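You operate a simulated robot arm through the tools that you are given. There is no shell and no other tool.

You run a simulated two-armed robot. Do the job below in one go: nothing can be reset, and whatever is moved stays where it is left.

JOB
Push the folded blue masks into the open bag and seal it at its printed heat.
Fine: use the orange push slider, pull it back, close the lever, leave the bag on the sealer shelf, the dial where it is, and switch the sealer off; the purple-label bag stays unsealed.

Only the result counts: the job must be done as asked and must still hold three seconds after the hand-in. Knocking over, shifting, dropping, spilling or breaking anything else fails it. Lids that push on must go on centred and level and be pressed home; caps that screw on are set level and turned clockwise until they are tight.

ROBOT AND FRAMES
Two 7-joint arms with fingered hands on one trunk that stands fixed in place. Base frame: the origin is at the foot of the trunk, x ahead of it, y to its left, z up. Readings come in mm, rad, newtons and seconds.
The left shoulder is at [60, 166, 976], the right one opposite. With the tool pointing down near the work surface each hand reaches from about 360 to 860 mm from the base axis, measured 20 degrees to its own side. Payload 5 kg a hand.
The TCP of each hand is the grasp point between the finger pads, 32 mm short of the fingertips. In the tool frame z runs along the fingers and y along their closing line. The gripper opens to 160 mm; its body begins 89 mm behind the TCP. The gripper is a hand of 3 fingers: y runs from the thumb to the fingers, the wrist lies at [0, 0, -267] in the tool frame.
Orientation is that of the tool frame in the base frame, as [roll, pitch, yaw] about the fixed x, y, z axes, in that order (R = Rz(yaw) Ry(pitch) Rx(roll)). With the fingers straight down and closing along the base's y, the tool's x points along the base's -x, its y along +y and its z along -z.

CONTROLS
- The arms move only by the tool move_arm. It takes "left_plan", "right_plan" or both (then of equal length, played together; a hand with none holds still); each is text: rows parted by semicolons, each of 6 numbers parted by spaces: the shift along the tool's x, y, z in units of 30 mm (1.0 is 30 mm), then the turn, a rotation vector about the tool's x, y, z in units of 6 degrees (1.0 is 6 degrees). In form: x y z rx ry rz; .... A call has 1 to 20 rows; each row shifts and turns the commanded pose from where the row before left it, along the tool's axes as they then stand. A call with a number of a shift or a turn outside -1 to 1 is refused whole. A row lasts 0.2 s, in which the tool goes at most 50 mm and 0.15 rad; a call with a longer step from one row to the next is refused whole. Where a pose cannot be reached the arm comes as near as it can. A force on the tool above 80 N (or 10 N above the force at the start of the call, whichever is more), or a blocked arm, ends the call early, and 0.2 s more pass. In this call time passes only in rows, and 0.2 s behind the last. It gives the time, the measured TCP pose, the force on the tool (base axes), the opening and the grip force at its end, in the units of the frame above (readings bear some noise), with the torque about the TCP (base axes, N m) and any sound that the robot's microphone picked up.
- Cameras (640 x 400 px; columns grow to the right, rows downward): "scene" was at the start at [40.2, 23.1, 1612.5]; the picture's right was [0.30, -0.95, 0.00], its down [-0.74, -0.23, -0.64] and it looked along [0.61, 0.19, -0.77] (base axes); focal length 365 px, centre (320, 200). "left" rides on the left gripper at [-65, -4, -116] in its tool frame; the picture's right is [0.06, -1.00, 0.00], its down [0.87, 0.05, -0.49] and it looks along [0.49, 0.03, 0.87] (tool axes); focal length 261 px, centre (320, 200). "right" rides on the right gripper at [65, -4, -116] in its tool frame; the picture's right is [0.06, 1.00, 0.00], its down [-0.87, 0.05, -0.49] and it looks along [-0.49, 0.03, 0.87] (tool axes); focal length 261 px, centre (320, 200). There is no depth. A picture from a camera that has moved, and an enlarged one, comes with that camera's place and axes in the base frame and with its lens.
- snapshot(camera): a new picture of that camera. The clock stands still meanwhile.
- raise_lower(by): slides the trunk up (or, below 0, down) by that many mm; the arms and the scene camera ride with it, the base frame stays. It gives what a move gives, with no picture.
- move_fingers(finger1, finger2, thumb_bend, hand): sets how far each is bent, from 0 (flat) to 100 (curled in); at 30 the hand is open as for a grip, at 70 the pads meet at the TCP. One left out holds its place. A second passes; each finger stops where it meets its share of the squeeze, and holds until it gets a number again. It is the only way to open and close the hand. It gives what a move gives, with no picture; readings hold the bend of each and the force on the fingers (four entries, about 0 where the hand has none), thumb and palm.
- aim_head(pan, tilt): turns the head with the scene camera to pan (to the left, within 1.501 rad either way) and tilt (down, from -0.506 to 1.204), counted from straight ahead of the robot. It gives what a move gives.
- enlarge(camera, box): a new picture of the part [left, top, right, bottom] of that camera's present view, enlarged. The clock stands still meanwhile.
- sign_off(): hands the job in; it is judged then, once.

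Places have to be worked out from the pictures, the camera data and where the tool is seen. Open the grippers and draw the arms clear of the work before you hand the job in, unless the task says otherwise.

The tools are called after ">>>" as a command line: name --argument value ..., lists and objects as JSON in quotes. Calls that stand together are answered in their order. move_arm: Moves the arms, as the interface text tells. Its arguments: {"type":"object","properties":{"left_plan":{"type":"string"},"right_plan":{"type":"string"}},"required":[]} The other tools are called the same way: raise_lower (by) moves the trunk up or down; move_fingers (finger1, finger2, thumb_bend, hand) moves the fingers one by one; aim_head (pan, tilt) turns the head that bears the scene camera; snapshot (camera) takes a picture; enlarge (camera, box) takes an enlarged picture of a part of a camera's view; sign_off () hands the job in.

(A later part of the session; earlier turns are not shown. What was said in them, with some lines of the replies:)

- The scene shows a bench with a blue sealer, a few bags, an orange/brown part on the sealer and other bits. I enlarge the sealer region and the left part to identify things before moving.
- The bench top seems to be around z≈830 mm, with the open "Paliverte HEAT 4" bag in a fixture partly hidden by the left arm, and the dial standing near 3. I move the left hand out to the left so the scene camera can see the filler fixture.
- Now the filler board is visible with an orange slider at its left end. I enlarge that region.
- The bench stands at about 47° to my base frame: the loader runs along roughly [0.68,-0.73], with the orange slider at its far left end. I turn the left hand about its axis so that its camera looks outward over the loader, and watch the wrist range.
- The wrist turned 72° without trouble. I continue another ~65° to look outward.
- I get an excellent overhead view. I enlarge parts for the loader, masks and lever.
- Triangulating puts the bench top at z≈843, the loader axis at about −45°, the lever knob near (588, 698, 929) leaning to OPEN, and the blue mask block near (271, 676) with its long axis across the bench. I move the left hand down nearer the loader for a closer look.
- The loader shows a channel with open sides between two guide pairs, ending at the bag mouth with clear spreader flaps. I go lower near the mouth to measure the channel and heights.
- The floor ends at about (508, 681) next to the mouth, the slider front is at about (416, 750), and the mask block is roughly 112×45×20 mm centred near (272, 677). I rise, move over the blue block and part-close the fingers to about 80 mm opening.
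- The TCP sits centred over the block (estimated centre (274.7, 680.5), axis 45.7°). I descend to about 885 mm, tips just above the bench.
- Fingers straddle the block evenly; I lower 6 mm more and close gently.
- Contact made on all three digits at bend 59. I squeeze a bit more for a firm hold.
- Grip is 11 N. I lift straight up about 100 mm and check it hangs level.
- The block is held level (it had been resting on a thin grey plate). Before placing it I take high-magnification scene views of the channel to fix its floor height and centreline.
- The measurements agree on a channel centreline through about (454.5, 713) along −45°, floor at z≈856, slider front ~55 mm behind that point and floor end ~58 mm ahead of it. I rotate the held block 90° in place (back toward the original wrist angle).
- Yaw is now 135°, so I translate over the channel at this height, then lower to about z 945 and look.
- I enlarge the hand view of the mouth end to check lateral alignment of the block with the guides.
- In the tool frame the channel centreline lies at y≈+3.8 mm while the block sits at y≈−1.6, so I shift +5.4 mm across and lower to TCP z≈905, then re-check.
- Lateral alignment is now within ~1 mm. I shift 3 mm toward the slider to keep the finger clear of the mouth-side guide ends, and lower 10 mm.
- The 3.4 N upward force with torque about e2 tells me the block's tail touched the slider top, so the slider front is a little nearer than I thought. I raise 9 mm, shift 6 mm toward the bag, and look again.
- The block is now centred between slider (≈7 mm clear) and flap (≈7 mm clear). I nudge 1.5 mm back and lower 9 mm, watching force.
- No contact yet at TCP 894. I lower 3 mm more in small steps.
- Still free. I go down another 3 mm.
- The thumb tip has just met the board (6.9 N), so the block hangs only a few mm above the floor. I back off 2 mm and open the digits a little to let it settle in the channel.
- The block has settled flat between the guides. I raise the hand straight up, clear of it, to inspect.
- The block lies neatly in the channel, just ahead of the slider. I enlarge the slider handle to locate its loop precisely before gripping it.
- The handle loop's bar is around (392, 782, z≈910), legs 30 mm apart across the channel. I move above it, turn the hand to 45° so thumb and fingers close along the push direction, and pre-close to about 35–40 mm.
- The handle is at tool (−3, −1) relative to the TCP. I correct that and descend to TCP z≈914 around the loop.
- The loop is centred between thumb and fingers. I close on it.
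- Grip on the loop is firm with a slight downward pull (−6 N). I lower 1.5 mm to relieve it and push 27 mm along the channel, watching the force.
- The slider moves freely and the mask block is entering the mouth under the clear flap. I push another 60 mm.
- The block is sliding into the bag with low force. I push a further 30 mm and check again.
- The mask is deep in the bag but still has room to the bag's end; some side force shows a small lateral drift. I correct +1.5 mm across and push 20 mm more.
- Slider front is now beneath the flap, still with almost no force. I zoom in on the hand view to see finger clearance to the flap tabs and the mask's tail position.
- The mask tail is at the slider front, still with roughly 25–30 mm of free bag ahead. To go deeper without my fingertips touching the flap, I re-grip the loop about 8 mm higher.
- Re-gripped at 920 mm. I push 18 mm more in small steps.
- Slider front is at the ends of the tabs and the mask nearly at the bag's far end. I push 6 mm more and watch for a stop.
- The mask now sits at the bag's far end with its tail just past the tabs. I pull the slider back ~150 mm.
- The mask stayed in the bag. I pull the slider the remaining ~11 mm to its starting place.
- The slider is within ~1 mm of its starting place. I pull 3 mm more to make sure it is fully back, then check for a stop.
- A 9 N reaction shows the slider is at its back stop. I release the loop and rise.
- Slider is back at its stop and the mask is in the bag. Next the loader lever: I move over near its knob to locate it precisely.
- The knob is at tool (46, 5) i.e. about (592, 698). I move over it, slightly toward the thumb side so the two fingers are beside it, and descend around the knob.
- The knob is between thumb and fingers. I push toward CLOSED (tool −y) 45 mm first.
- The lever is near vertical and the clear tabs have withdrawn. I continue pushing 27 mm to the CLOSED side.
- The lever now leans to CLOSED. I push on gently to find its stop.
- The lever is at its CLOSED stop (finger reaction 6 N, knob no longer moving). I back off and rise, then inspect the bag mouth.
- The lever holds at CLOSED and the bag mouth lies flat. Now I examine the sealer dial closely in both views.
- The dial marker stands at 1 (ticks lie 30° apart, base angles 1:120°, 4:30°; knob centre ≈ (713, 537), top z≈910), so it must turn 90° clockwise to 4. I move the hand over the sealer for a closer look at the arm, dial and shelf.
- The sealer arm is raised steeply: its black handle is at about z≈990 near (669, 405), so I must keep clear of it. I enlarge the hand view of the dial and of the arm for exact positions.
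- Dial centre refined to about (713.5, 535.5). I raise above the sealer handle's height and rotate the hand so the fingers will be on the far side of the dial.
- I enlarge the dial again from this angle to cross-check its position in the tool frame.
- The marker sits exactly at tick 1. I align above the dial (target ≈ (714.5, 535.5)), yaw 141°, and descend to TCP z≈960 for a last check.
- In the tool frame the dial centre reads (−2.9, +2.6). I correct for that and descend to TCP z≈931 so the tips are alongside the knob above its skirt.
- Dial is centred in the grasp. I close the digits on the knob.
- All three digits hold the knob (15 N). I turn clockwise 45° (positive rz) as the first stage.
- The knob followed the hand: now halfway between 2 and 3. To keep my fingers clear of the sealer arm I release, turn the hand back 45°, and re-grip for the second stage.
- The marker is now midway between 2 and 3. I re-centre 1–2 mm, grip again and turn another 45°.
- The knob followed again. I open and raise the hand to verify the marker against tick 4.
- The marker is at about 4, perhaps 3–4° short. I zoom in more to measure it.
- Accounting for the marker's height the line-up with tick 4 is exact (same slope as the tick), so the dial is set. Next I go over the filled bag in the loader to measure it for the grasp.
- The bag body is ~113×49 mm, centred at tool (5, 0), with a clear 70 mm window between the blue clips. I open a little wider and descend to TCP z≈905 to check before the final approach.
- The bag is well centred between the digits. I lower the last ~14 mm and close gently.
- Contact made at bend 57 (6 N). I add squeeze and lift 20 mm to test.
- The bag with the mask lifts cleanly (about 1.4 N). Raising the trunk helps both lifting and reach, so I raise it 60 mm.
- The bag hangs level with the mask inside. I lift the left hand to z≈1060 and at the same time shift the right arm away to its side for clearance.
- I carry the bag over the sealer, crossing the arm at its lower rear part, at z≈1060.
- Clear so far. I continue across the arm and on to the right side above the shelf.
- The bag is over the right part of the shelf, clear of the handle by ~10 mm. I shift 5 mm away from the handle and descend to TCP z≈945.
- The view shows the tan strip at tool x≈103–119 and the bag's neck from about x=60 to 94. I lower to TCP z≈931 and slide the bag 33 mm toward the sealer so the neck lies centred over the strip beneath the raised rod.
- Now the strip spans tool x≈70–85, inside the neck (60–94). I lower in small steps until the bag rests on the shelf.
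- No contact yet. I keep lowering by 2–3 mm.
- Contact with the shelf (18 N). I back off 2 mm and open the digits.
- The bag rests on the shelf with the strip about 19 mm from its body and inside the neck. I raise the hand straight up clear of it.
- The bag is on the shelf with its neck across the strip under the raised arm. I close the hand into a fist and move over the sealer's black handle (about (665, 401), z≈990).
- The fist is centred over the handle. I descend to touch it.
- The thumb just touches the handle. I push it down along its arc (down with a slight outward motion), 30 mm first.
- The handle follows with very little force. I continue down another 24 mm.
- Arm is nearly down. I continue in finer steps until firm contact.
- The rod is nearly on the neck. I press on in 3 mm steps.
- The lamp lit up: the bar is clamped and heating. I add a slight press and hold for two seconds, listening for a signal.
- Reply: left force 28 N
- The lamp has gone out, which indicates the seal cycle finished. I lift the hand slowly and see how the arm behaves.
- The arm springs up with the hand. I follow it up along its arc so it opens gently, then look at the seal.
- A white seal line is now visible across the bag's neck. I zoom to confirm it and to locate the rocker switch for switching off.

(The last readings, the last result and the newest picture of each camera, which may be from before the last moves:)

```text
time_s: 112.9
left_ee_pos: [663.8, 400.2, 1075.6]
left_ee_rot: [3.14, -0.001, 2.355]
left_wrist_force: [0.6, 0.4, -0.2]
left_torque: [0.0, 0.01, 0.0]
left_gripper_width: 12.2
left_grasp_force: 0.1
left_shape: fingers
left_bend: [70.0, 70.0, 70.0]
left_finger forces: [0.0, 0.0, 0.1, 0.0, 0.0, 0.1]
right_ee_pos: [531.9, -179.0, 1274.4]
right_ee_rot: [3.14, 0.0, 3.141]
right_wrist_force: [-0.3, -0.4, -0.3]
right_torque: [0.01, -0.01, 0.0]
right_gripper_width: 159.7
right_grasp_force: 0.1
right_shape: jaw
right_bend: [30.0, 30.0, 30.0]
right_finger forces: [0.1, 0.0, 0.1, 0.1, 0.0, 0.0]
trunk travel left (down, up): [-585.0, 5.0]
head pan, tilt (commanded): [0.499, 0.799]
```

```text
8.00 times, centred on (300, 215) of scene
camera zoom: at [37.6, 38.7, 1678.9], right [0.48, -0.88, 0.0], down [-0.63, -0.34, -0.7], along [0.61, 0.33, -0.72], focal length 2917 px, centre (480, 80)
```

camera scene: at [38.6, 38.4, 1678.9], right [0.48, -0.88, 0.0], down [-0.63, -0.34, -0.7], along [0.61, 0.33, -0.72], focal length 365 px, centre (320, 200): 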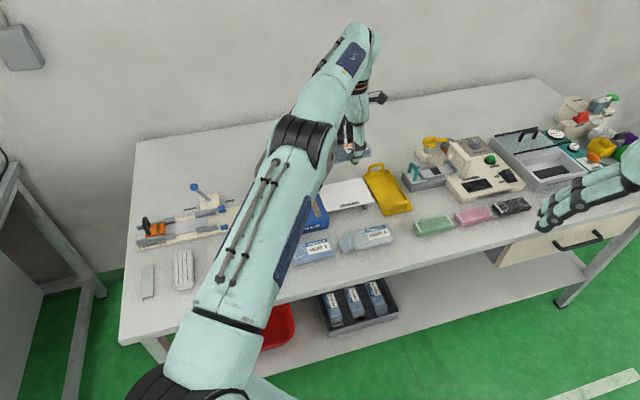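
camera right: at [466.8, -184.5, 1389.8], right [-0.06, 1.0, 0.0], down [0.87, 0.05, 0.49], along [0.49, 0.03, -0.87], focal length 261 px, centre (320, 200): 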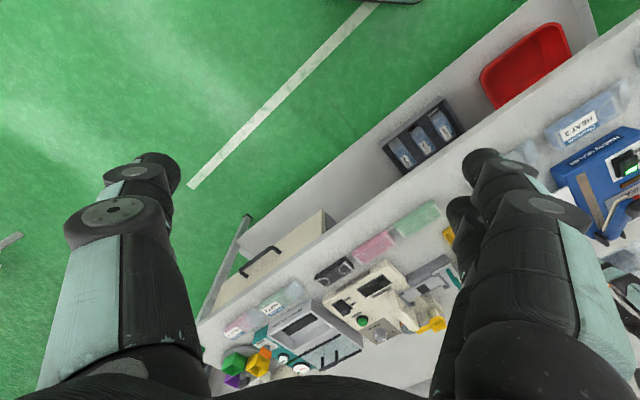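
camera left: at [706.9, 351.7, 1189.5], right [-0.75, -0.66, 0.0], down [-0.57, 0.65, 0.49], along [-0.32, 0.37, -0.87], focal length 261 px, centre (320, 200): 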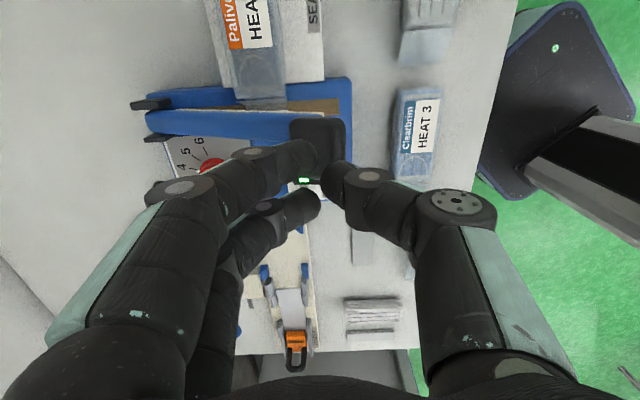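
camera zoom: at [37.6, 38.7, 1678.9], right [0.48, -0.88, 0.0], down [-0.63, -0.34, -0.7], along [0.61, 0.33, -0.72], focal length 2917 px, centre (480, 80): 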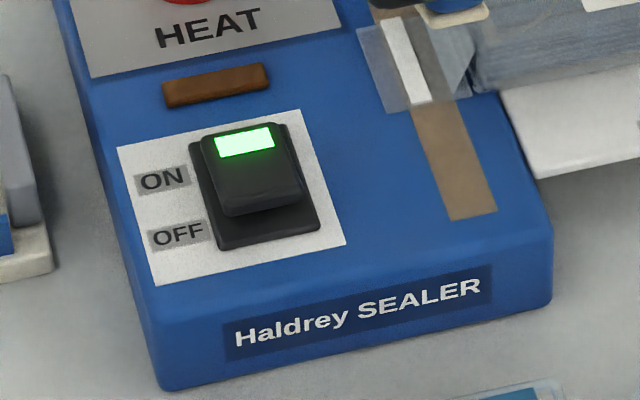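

The seal is clearly there, straight across the neck. Now the switch: its OFF end is the near end, around (617, 443). I move the fist left of the arm's handle, above the switch, staying high.

>>> move_arm --left_plan "0.65 -0.095 0 0 0 0;0.65 -0.095 0 0 0 0;0.65 -0.095 0 0 0 0;0.65 -0.095 0 0 0 0"

>>> snapshot --camera "left"

>>> enlarge --camera "left" --box '[250, 80, 390, 210]'

>>> enlarge --camera "scene" --box '[260, 140, 360, 230]'

```text
time_s: 113.9
left_ee_pos: [599.9, 449.0, 1075.1]
left_ee_rot: [3.141, 0.001, 2.354]
left_wrist_force: [0.1, -0.1, 0.1]
left_torque: [-0.02, 0.04, -0.01]
left_gripper_width: 12.3
left_grasp_force: 0.1
left_shape: fingers
left_bend: [70.0, 70.0, 70.0]
left_finger forces: [0.0, 0.0, 0.1, 0.0, 0.1, 0.0]
right_ee_pos: [531.8, -179.2, 1275.2]
right_ee_rot: [3.14, 0.0, -3.141]
right_wrist_force: [0.0, 0.3, -0.4]
right_torque: [-0.04, -0.01, -0.07]
right_gripper_width: 159.9
right_grasp_force: 0.1
right_shape: jaw
right_bend: [30.0, 30.0, 30.0]
right_finger forces: [0.1, 0.0, 0.0, 0.0, 0.0, 0.0]
trunk travel left (down, up): [-585.0, 5.0]
head pan, tilt (commanded): [0.499, 0.799]
```

```text
taken
camera left: at [642.8, 400.4, 1190.4], right [-0.75, -0.66, 0.0], down [-0.58, 0.65, 0.49], along [-0.33, 0.37, -0.87], focal length 261 px, centre (320, 200)
```

left: 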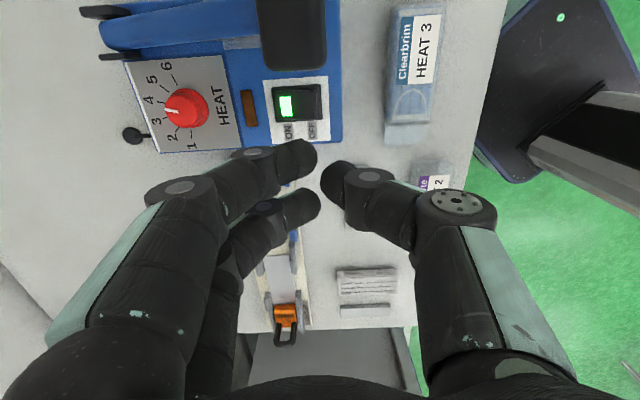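

```text
3.08 times, centred on (320, 145) of left
camera zoom: at [642.8, 400.4, 1190.4], right [-0.75, -0.66, 0.0], down [-0.58, 0.65, 0.49], along [-0.33, 0.37, -0.87], focal length 802 px, centre (320, 369)
```

zoom: 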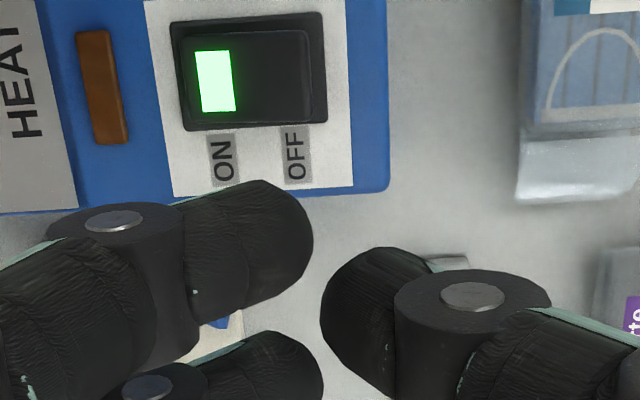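

```text
4.44 times, centred on (310, 185) of scene
camera zoom: at [37.7, 39.2, 1678.9], right [0.48, -0.88, 0.0], down [-0.63, -0.34, -0.7], along [0.61, 0.33, -0.72], focal length 1620 px, centre (364, 267)
```

zoom: 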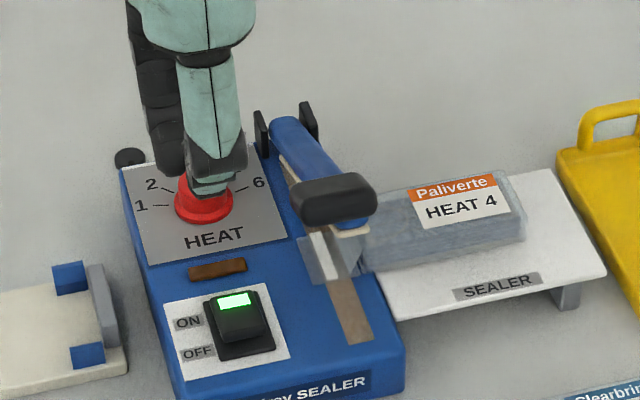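

The finger nearest the handle is right over the OFF end of the rocker (tool (−17, 9)). I open the thumb a bit so that it hangs in front of the sealer, and descend to z≈945 to look.

>>> move_fingers --hand "left" --thumb_bend 52

>>> move_arm --left_plan "0 0 0.8 0 0 0;0 0 0.8 0 0 0;0 0 0.8 0 0 0;0 0 0.8 0 0 0;0 0 0.7 0 0 0;0 0 0.4 0 0 0"

>>> snapshot --camera "left"

>>> enlarge --camera "left" --box '[220, 60, 400, 220]'

>>> enlarge --camera "scene" --box '[260, 140, 360, 240]'

```text
time_s: 114.9
left_ee_pos: [600.2, 448.0, 1076.5]
left_ee_rot: [3.14, 0.0, 2.355]
left_wrist_force: [0.6, -0.4, 0.1]
left_torque: [0.0, -0.01, 0.02]
left_gripper_width: 45.0
left_grasp_force: 0.0
left_shape: fingers
left_bend: [70.0, 70.0, 52.0]
left_finger forces: [0.0, 0.0, 0.1, 0.0, 0.0, 0.1]
right_ee_pos: [532.8, -178.7, 1273.4]
right_ee_rot: [3.14, 0.001, 3.14]
right_wrist_force: [0.5, 0.0, 0.5]
right_torque: [-0.03, 0.01, 0.01]
right_gripper_width: 159.7
right_grasp_force: 0.1
right_shape: jaw
right_bend: [30.0, 30.0, 30.0]
right_finger forces: [0.0, 0.1, 0.1, 0.0, 0.0, 0.1]
trunk travel left (down, up): [-585.0, 5.0]
head pan, tilt (commanded): [0.499, 0.799]
```

```text
time_s: 116.3
left_ee_pos: [598.3, 446.8, 948.0]
left_ee_rot: [-3.141, -0.001, 2.355]
left_wrist_force: [-0.3, 0.6, 0.1]
left_torque: [0.0, -0.01, -0.04]
left_gripper_width: 45.0
left_grasp_force: 0.1
left_shape: fingers
left_bend: [70.0, 70.0, 52.0]
left_finger forces: [0.0, 0.0, 0.0, 0.0, 0.0, 0.0]
right_ee_pos: [533.4, -180.2, 1273.9]
right_ee_rot: [3.141, -0.001, -3.14]
right_wrist_force: [-0.7, -0.4, 0.3]
right_torque: [0.01, -0.04, 0.01]
right_gripper_width: 159.7
right_grasp_force: 0.0
right_shape: jaw
right_bend: [30.0, 30.0, 30.0]
right_finger forces: [0.0, 0.0, 0.1, 0.1, 0.1, 0.0]
trunk travel left (down, up): [-585.0, 5.0]
head pan, tilt (commanded): [0.499, 0.799]
```

```text
taken
camera left: at [641.7, 398.1, 1061.9], right [-0.75, -0.66, 0.0], down [-0.58, 0.65, 0.49], along [-0.32, 0.37, -0.87], focal length 261 px, centre (320, 200)
```

left: 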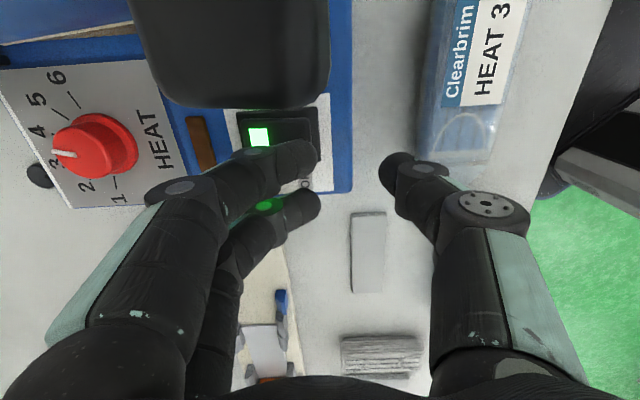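

```text
2.50 times, centred on (310, 140) of left
camera zoom: at [641.7, 398.1, 1061.9], right [-0.75, -0.66, 0.0], down [-0.58, 0.65, 0.49], along [-0.32, 0.37, -0.87], focal length 652 px, centre (345, 350)
```

zoom: 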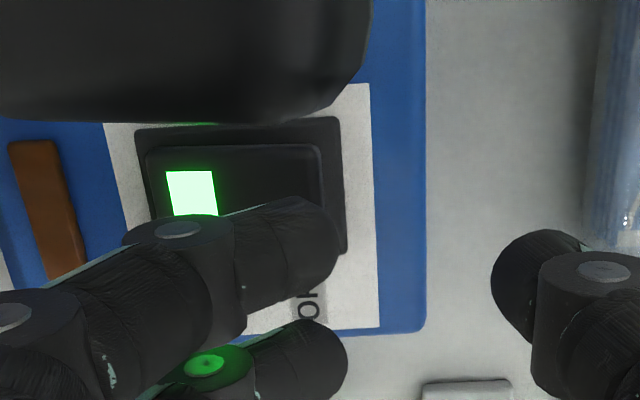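

```text
4.00 times, centred on (310, 190) of scene
camera zoom: at [38.0, 38.7, 1678.9], right [0.48, -0.88, 0.0], down [-0.63, -0.34, -0.7], along [0.61, 0.33, -0.72], focal length 1458 px, centre (360, 240)
```

zoom: 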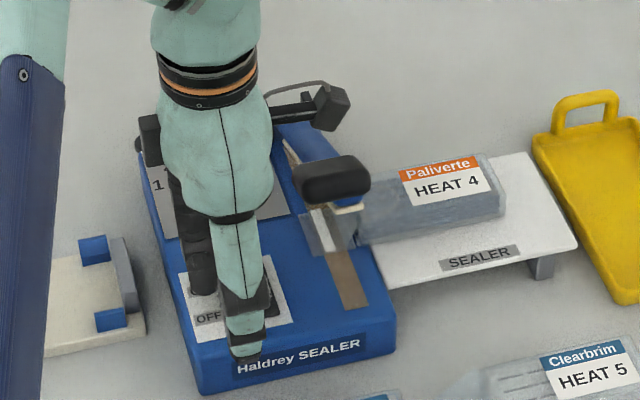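

The finger is ~4 mm inside the OFF edge; I open the thumb further, shift 4 mm inward, and descend 9 mm.

>>> move_fingers --hand "left" --thumb_bend 44

>>> move_arm --left_plan "0 0.13 0 0 0 0;0 0 0.15 0 0 0;0 0 0.15 0 0 0"

>>> enlarge --camera "left" --box '[220, 60, 400, 220]'

>>> enlarge --camera "scene" --box '[260, 160, 360, 240]'

```text
time_s: 117.3
left_ee_pos: [597.8, 446.3, 947.1]
left_ee_rot: [-3.14, 0.001, 2.353]
left_wrist_force: [-0.8, -1.4, 0.4]
left_torque: [0.01, -0.03, 0.01]
left_gripper_width: 61.0
left_grasp_force: 0.1
left_shape: fingers
left_bend: [70.0, 70.0, 44.0]
left_finger forces: [0.0, 0.1, 0.0, 0.0, 0.0, 0.0]
right_ee_pos: [533.5, -178.8, 1274.3]
right_ee_rot: [3.139, 0.0, 3.141]
right_wrist_force: [-0.1, 0.7, -0.4]
right_torque: [0.02, -0.03, 0.0]
right_gripper_width: 159.8
right_grasp_force: 0.1
right_shape: jaw
right_bend: [30.0, 30.0, 30.0]
right_finger forces: [0.0, 0.0, 0.0, 0.1, 0.0, 0.0]
trunk travel left (down, up): [-585.0, 5.0]
head pan, tilt (commanded): [0.499, 0.799]
```

```text
time_s: 118.1
left_ee_pos: [600.3, 449.1, 937.1]
left_ee_rot: [3.139, -0.001, 2.356]
left_wrist_force: [-0.2, -0.2, 0.0]
left_torque: [-0.04, 0.04, 0.04]
left_gripper_width: 61.1
left_grasp_force: 0.0
left_shape: fingers
left_bend: [70.0, 70.0, 44.0]
left_finger forces: [0.0, 0.0, 0.0, 0.0, 0.0, 0.0]
right_ee_pos: [532.6, -180.1, 1275.0]
right_ee_rot: [3.141, -0.001, -3.14]
right_wrist_force: [0.6, -0.4, 0.0]
right_torque: [0.01, -0.02, 0.02]
right_gripper_width: 159.9
right_grasp_force: 0.1
right_shape: jaw
right_bend: [30.0, 30.0, 30.0]
right_finger forces: [0.0, 0.0, 0.0, 0.0, 0.1, 0.0]
trunk travel left (down, up): [-585.0, 5.0]
head pan, tilt (commanded): [0.499, 0.799]
```

```text
2.50 times, centred on (310, 140) of left
camera zoom: at [645.3, 401.1, 1051.8], right [-0.75, -0.66, 0.0], down [-0.58, 0.65, 0.49], along [-0.32, 0.37, -0.87], focal length 652 px, centre (345, 350)
```

zoom: 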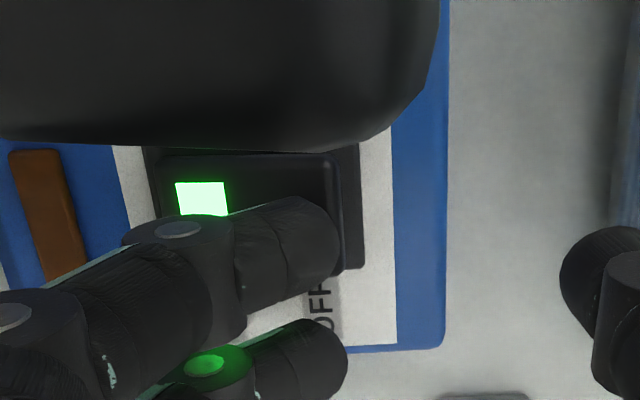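

```text
5.00 times, centred on (310, 200) of scene
camera zoom: at [38.1, 38.8, 1678.9], right [0.48, -0.88, 0.0], down [-0.63, -0.34, -0.7], along [0.61, 0.33, -0.72], focal length 1823 px, centre (370, 200)
```

zoom: 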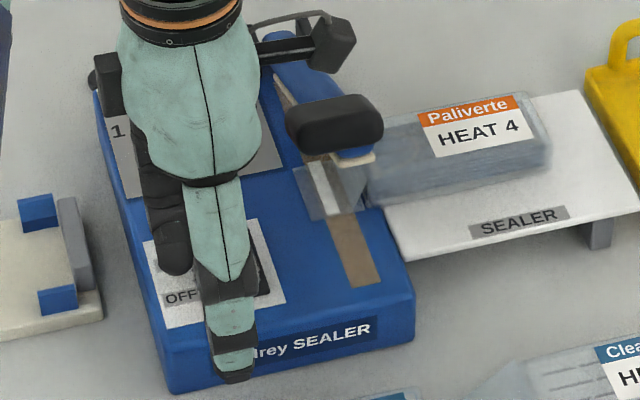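

No contact yet. I press down in 3 mm steps, checking force and the green light.

>>> move_arm --left_plan "0 0 0.1 0 0 0;0 0 0.1 0 0 0"

>>> enlarge --camera "left" --box '[220, 60, 400, 220]'

```text
time_s: 118.7
left_ee_pos: [601.3, 449.1, 930.5]
left_ee_rot: [-3.141, -0.001, 2.355]
left_wrist_force: [-0.2, 0.1, -0.3]
left_torque: [0.0, 0.01, -0.03]
left_gripper_width: 60.5
left_grasp_force: 0.2
left_shape: fingers
left_bend: [70.0, 70.0, 44.0]
left_finger forces: [0.0, 0.0, 0.0, 0.1, 0.0, 0.0]
right_ee_pos: [533.7, -179.1, 1273.8]
right_ee_rot: [3.141, -0.002, -3.141]
right_wrist_force: [-0.1, 0.3, 0.0]
right_torque: [-0.02, 0.0, -0.01]
right_gripper_width: 160.0
right_grasp_force: 0.0
right_shape: jaw
right_bend: [30.0, 30.0, 30.0]
right_finger forces: [0.0, 0.0, 0.0, 0.0, 0.0, 0.0]
trunk travel left (down, up): [-585.0, 5.0]
head pan, tilt (commanded): [0.499, 0.799]
```

```text
2.50 times, centred on (310, 140) of left
camera zoom: at [644.9, 401.1, 1045.6], right [-0.75, -0.66, 0.0], down [-0.58, 0.65, 0.49], along [-0.33, 0.37, -0.87], focal length 652 px, centre (345, 350)
```

zoom: 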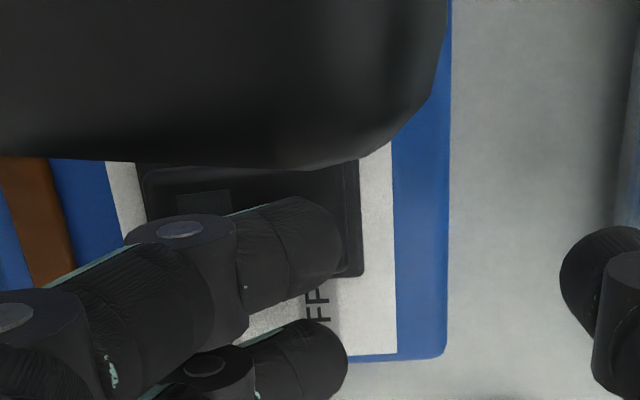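

The green light went out: the rocker has tipped to OFF. I press 1.5 mm more to seat it, then rise and confirm.

>>> move_arm --left_plan "0 0 0.06 0 0 0;0 0 -0.1 0 0 0;0 0 -0.4 0 0 0;0 0 -0.8 0 0 0;0 0 -0.8 0 0 0;0 0 -0.8 0 0 0;0 0 -0.8 0 0 0;0 0 -0.8 0 0 0;0 0 -0.8 0 0 0"

>>> enlarge --camera "left" --box '[220, 60, 400, 220]'

>>> enlarge --camera "scene" --box '[260, 150, 360, 240]'

```text
time_s: 120.7
left_ee_pos: [601.4, 450.7, 1088.8]
left_ee_rot: [-3.141, 0.002, 2.356]
left_wrist_force: [0.0, 0.2, 0.3]
left_torque: [-0.02, -0.03, -0.01]
left_gripper_width: 60.6
left_grasp_force: 0.0
left_shape: fingers
left_bend: [70.0, 70.0, 44.0]
left_finger forces: [0.1, 0.1, 0.0, 0.0, 0.0, 0.0]
right_ee_pos: [532.6, -180.8, 1275.0]
right_ee_rot: [3.141, 0.0, -3.141]
right_wrist_force: [-0.3, -0.4, 0.0]
right_torque: [0.0, 0.02, -0.01]
right_gripper_width: 159.7
right_grasp_force: 0.1
right_shape: jaw
right_bend: [30.0, 30.0, 30.0]
right_finger forces: [0.1, 0.0, 0.0, 0.1, 0.0, 0.0]
trunk travel left (down, up): [-585.0, 5.0]
head pan, tilt (commanded): [0.499, 0.799]
```

```text
2.50 times, centred on (310, 140) of left
camera zoom: at [645.8, 401.2, 1203.2], right [-0.75, -0.66, 0.0], down [-0.58, 0.65, 0.49], along [-0.32, 0.37, -0.87], focal length 652 px, centre (345, 350)
```

zoom: 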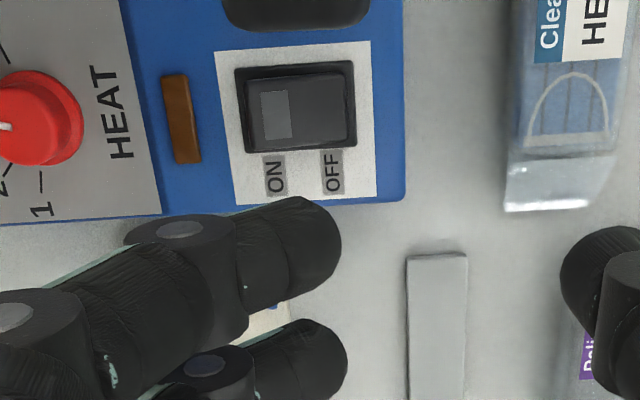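

```text
4.44 times, centred on (310, 195) of scene
camera zoom: at [37.6, 38.6, 1678.9], right [0.48, -0.88, 0.0], down [-0.63, -0.34, -0.7], along [0.61, 0.33, -0.72], focal length 1620 px, centre (364, 222)
```

zoom: 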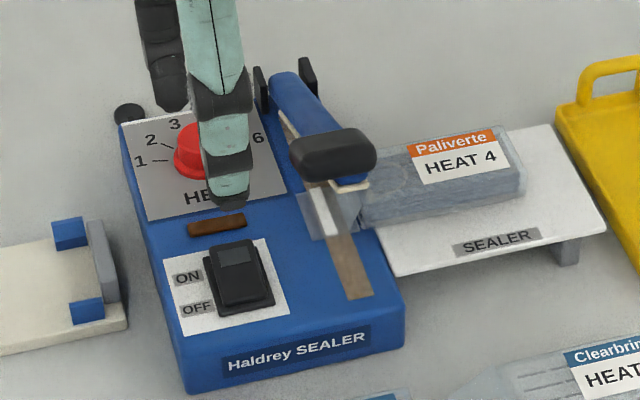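

The light is off and the rocker lies at OFF; bag, seal and dial are in order. I open the hand and draw the left arm up and back clear of the work.

>>> move_arm --left_plan "0 0 -0.9 0 0 0;0 0 -0.9 0 0 0;0 0 -0.9 0 0 0;0.7 -0.7 0 0 0 0;0.7 -0.7 0 0 0 0;0.7 -0.7 0 0 0 0;0.7 -0.7 0 0 0 0;0.7 -0.7 0 0 0 0;0.7 -0.7 0 0 0 0;0.7 -0.7 0 0 0 0;0.7 -0.7 0 0 0 0;0.7 -0.7 0 0 0 0;0.7 -0.7 0 0 0 0;0.7 -0.7 0 0 0 0"

>>> move_fingers --hand "left" --finger1 30 --finger2 30 --thumb_bend 30

>>> snapshot --camera "scene"

>>> snapshot --camera "left"

```text
time_s: 123.7
left_ee_pos: [274.1, 448.4, 1171.3]
left_ee_rot: [3.141, 0.0, 2.354]
left_wrist_force: [-0.9, 0.7, 0.6]
left_torque: [-0.03, -0.03, 0.01]
left_gripper_width: 60.7
left_grasp_force: 0.0
left_shape: fingers
left_bend: [70.0, 70.0, 44.0]
left_finger forces: [0.0, 0.1, 0.1, 0.0, 0.0, 0.0]
right_ee_pos: [531.4, -180.6, 1275.2]
right_ee_rot: [3.139, 0.0, 3.14]
right_wrist_force: [-0.1, 0.6, 0.0]
right_torque: [0.03, 0.0, 0.03]
right_gripper_width: 160.3
right_grasp_force: 0.0
right_shape: jaw
right_bend: [30.0, 30.0, 30.0]
right_finger forces: [0.1, 0.0, 0.0, 0.0, 0.0, 0.1]
trunk travel left (down, up): [-585.0, 5.0]
head pan, tilt (commanded): [0.499, 0.799]
```

```text
time_s: 124.7
left_ee_pos: [275.7, 448.2, 1169.8]
left_ee_rot: [-3.14, -0.001, 2.354]
left_wrist_force: [-0.9, 0.1, -1.1]
left_torque: [-0.01, -0.01, -0.01]
left_gripper_width: 167.6
left_grasp_force: 0.1
left_shape: fingers
left_bend: [30.0, 30.0, 30.0]
left_finger forces: [0.1, 0.1, 0.0, 0.1, 0.1, 0.0]
right_ee_pos: [532.5, -180.2, 1274.4]
right_ee_rot: [3.14, 0.0, 3.141]
right_wrist_force: [0.5, 0.1, 0.3]
right_torque: [0.04, 0.01, 0.0]
right_gripper_width: 159.7
right_grasp_force: 0.1
right_shape: jaw
right_bend: [30.0, 30.0, 30.0]
right_finger forces: [0.0, 0.0, 0.0, 0.0, 0.1, 0.0]
trunk travel left (down, up): [-585.0, 5.0]
head pan, tilt (commanded): [0.499, 0.799]
```

```text
taken
camera scene: at [38.0, 38.8, 1678.9], right [0.48, -0.88, 0.0], down [-0.63, -0.34, -0.7], along [0.61, 0.33, -0.72], focal length 365 px, centre (320, 200)
```

scene: 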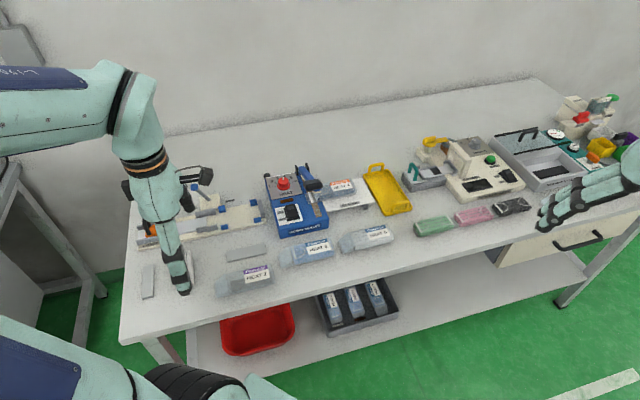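

```text
taken
camera left: at [318.9, 400.7, 1284.7], right [-0.75, -0.66, 0.0], down [-0.57, 0.65, 0.49], along [-0.33, 0.37, -0.87], focal length 261 px, centre (320, 200)
```

left: 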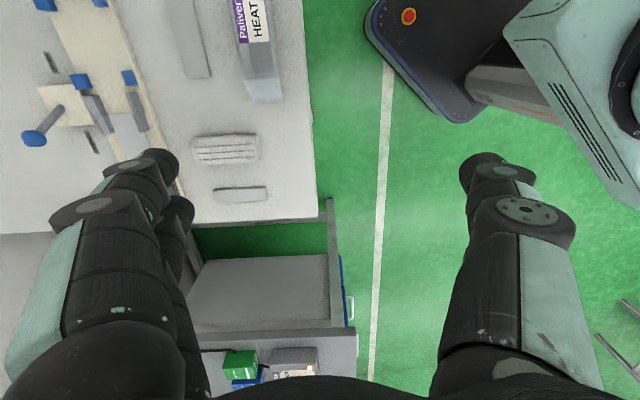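

All looks in place. I zoom in on the sealer and loader for a final check.

>>> enlarge --camera "scene" --box '[255, 150, 375, 245]'

>>> enlarge --camera "scene" --box '[300, 175, 360, 220]'

>>> enlarge --camera "scene" --box '[120, 170, 280, 310]'

>>> enlarge --camera "scene" --box '[268, 168, 298, 195]'

```text
4.21 times, centred on (315, 198) of scene
camera zoom: at [38.0, 38.8, 1678.9], right [0.48, -0.88, 0.0], down [-0.63, -0.34, -0.7], along [0.61, 0.33, -0.72], focal length 1535 px, centre (341, 210)
```

zoom: 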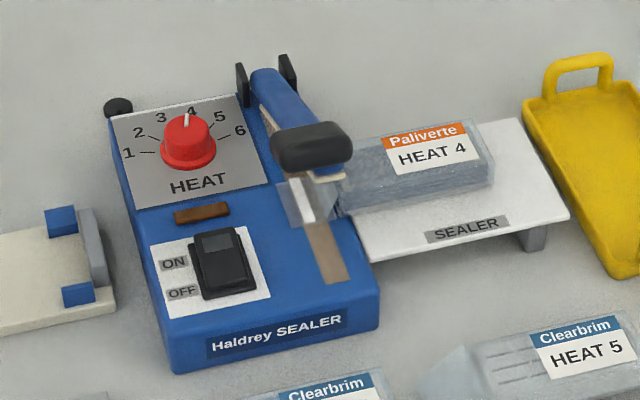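

```text
8.89 times, centred on (330, 198) of scene
camera zoom: at [38.0, 38.8, 1678.9], right [0.48, -0.88, 0.0], down [-0.63, -0.34, -0.7], along [0.61, 0.33, -0.72], focal length 3241 px, centre (231, 222)
```

zoom: 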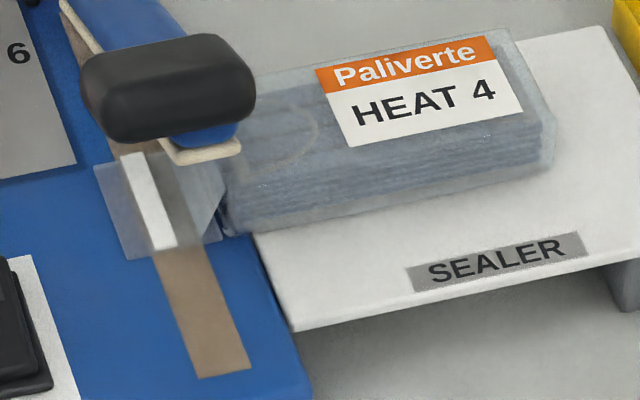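

```text
2.86 times, centred on (200, 240) of scene
camera zoom: at [38.0, 38.8, 1678.9], right [0.48, -0.88, 0.0], down [-0.63, -0.34, -0.7], along [0.61, 0.33, -0.72], focal length 1042 px, centre (663, 86)
```

zoom: 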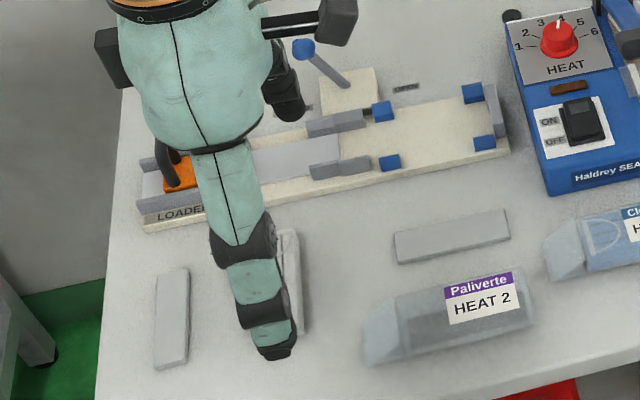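

```text
14.81 times, centred on (283, 182) of scene
camera zoom: at [38.0, 38.8, 1678.9], right [0.48, -0.88, 0.0], down [-0.63, -0.34, -0.7], along [0.61, 0.33, -0.72], focal length 5401 px, centre (868, 474)
```

zoom: 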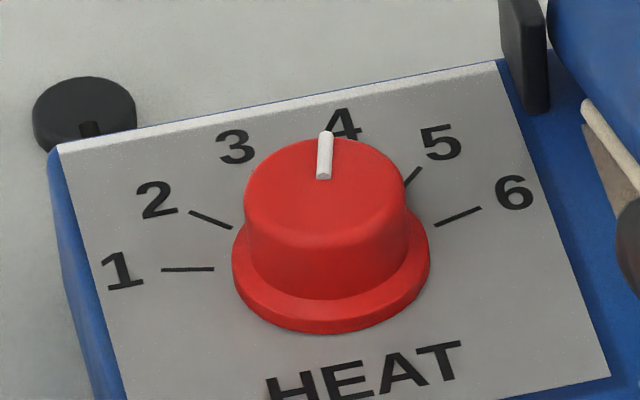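

Everything checks: dial at 4, switch OFF, seal across the neck, bag on the shelf, slider back, lever CLOSED, purple bag untouched. I draw the left arm a bit further clear.

>>> move_arm --left_plan "0.76 0.15 -0.47 0 0 0;0.76 0.15 -0.47 0 0 0;0.76 0.15 -0.47 0 0 0;0.76 0.15 -0.47 0 0 0;0.76 0.15 -0.47 0 0 0"

>>> snapshot --camera "scene"

```text
time_s: 125.9
left_ee_pos: [209.4, 546.8, 1241.0]
left_ee_rot: [-3.14, -0.001, 2.356]
left_wrist_force: [0.0, -0.3, 0.2]
left_torque: [0.01, 0.0, -0.01]
left_gripper_width: 167.6
left_grasp_force: 0.1
left_shape: fingers
left_bend: [30.0, 30.0, 30.0]
left_finger forces: [0.0, 0.0, 0.0, 0.0, 0.0, 0.0]
right_ee_pos: [533.2, -178.5, 1274.3]
right_ee_rot: [3.14, 0.0, 3.14]
right_wrist_force: [0.4, 0.5, -0.7]
right_torque: [-0.01, -0.01, 0.03]
right_gripper_width: 160.1
right_grasp_force: 0.0
right_shape: jaw
right_bend: [30.0, 30.0, 30.0]
right_finger forces: [0.0, 0.1, 0.0, 0.0, 0.1, 0.0]
trunk travel left (down, up): [-585.0, 5.0]
head pan, tilt (commanded): [0.499, 0.799]
```

```text
taken
camera scene: at [37.5, 39.0, 1678.9], right [0.48, -0.88, 0.0], down [-0.63, -0.34, -0.7], along [0.61, 0.33, -0.72], focal length 365 px, centre (320, 200)
```

scene: 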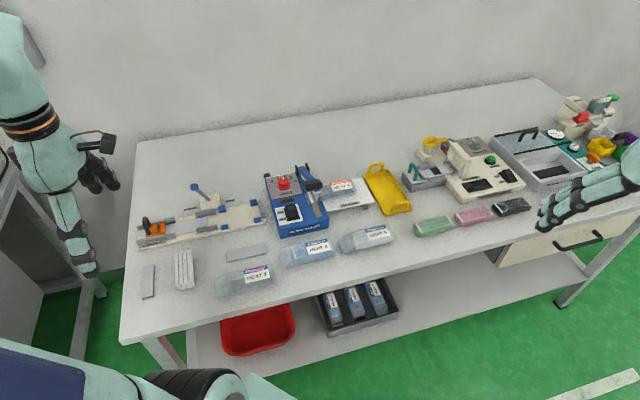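

The work is finished, both grippers are open and the arms are clear of the bench; I hand the job in.

>>> sign_off

```text
The job is handed in.
```

The folded blue masks are in the open HEAT 4 bag. The bag is sealed at heat 4 and lying on the sealer shelf. I've handed the job in but have no verdict yet.

- **Loading:** I laid the mask block in the loader channel and pushed it to the far end of the bag with the orange slider. I then pulled the slider back to its stop and closed the lever.
- **Heat:** the dial was at 1, so I turned it to 4 to match the label and left it there.
- **Seal:** the lamp lit when I pressed the arm down and went out within about two seconds. A white seal line now runs straight across the bag's neck.
- **Sealer:** it is switched off and the green light is out.
- **Other items:** in the last pictures the purple-label bag and the other things on the bench look undisturbed. When I first placed the block, its end touched the top of the slider with a light force (about 3 N). I lifted it and set it down again.

Both grippers are open and the arms are drawn clear. The trunk is still 60 mm above its starting height.
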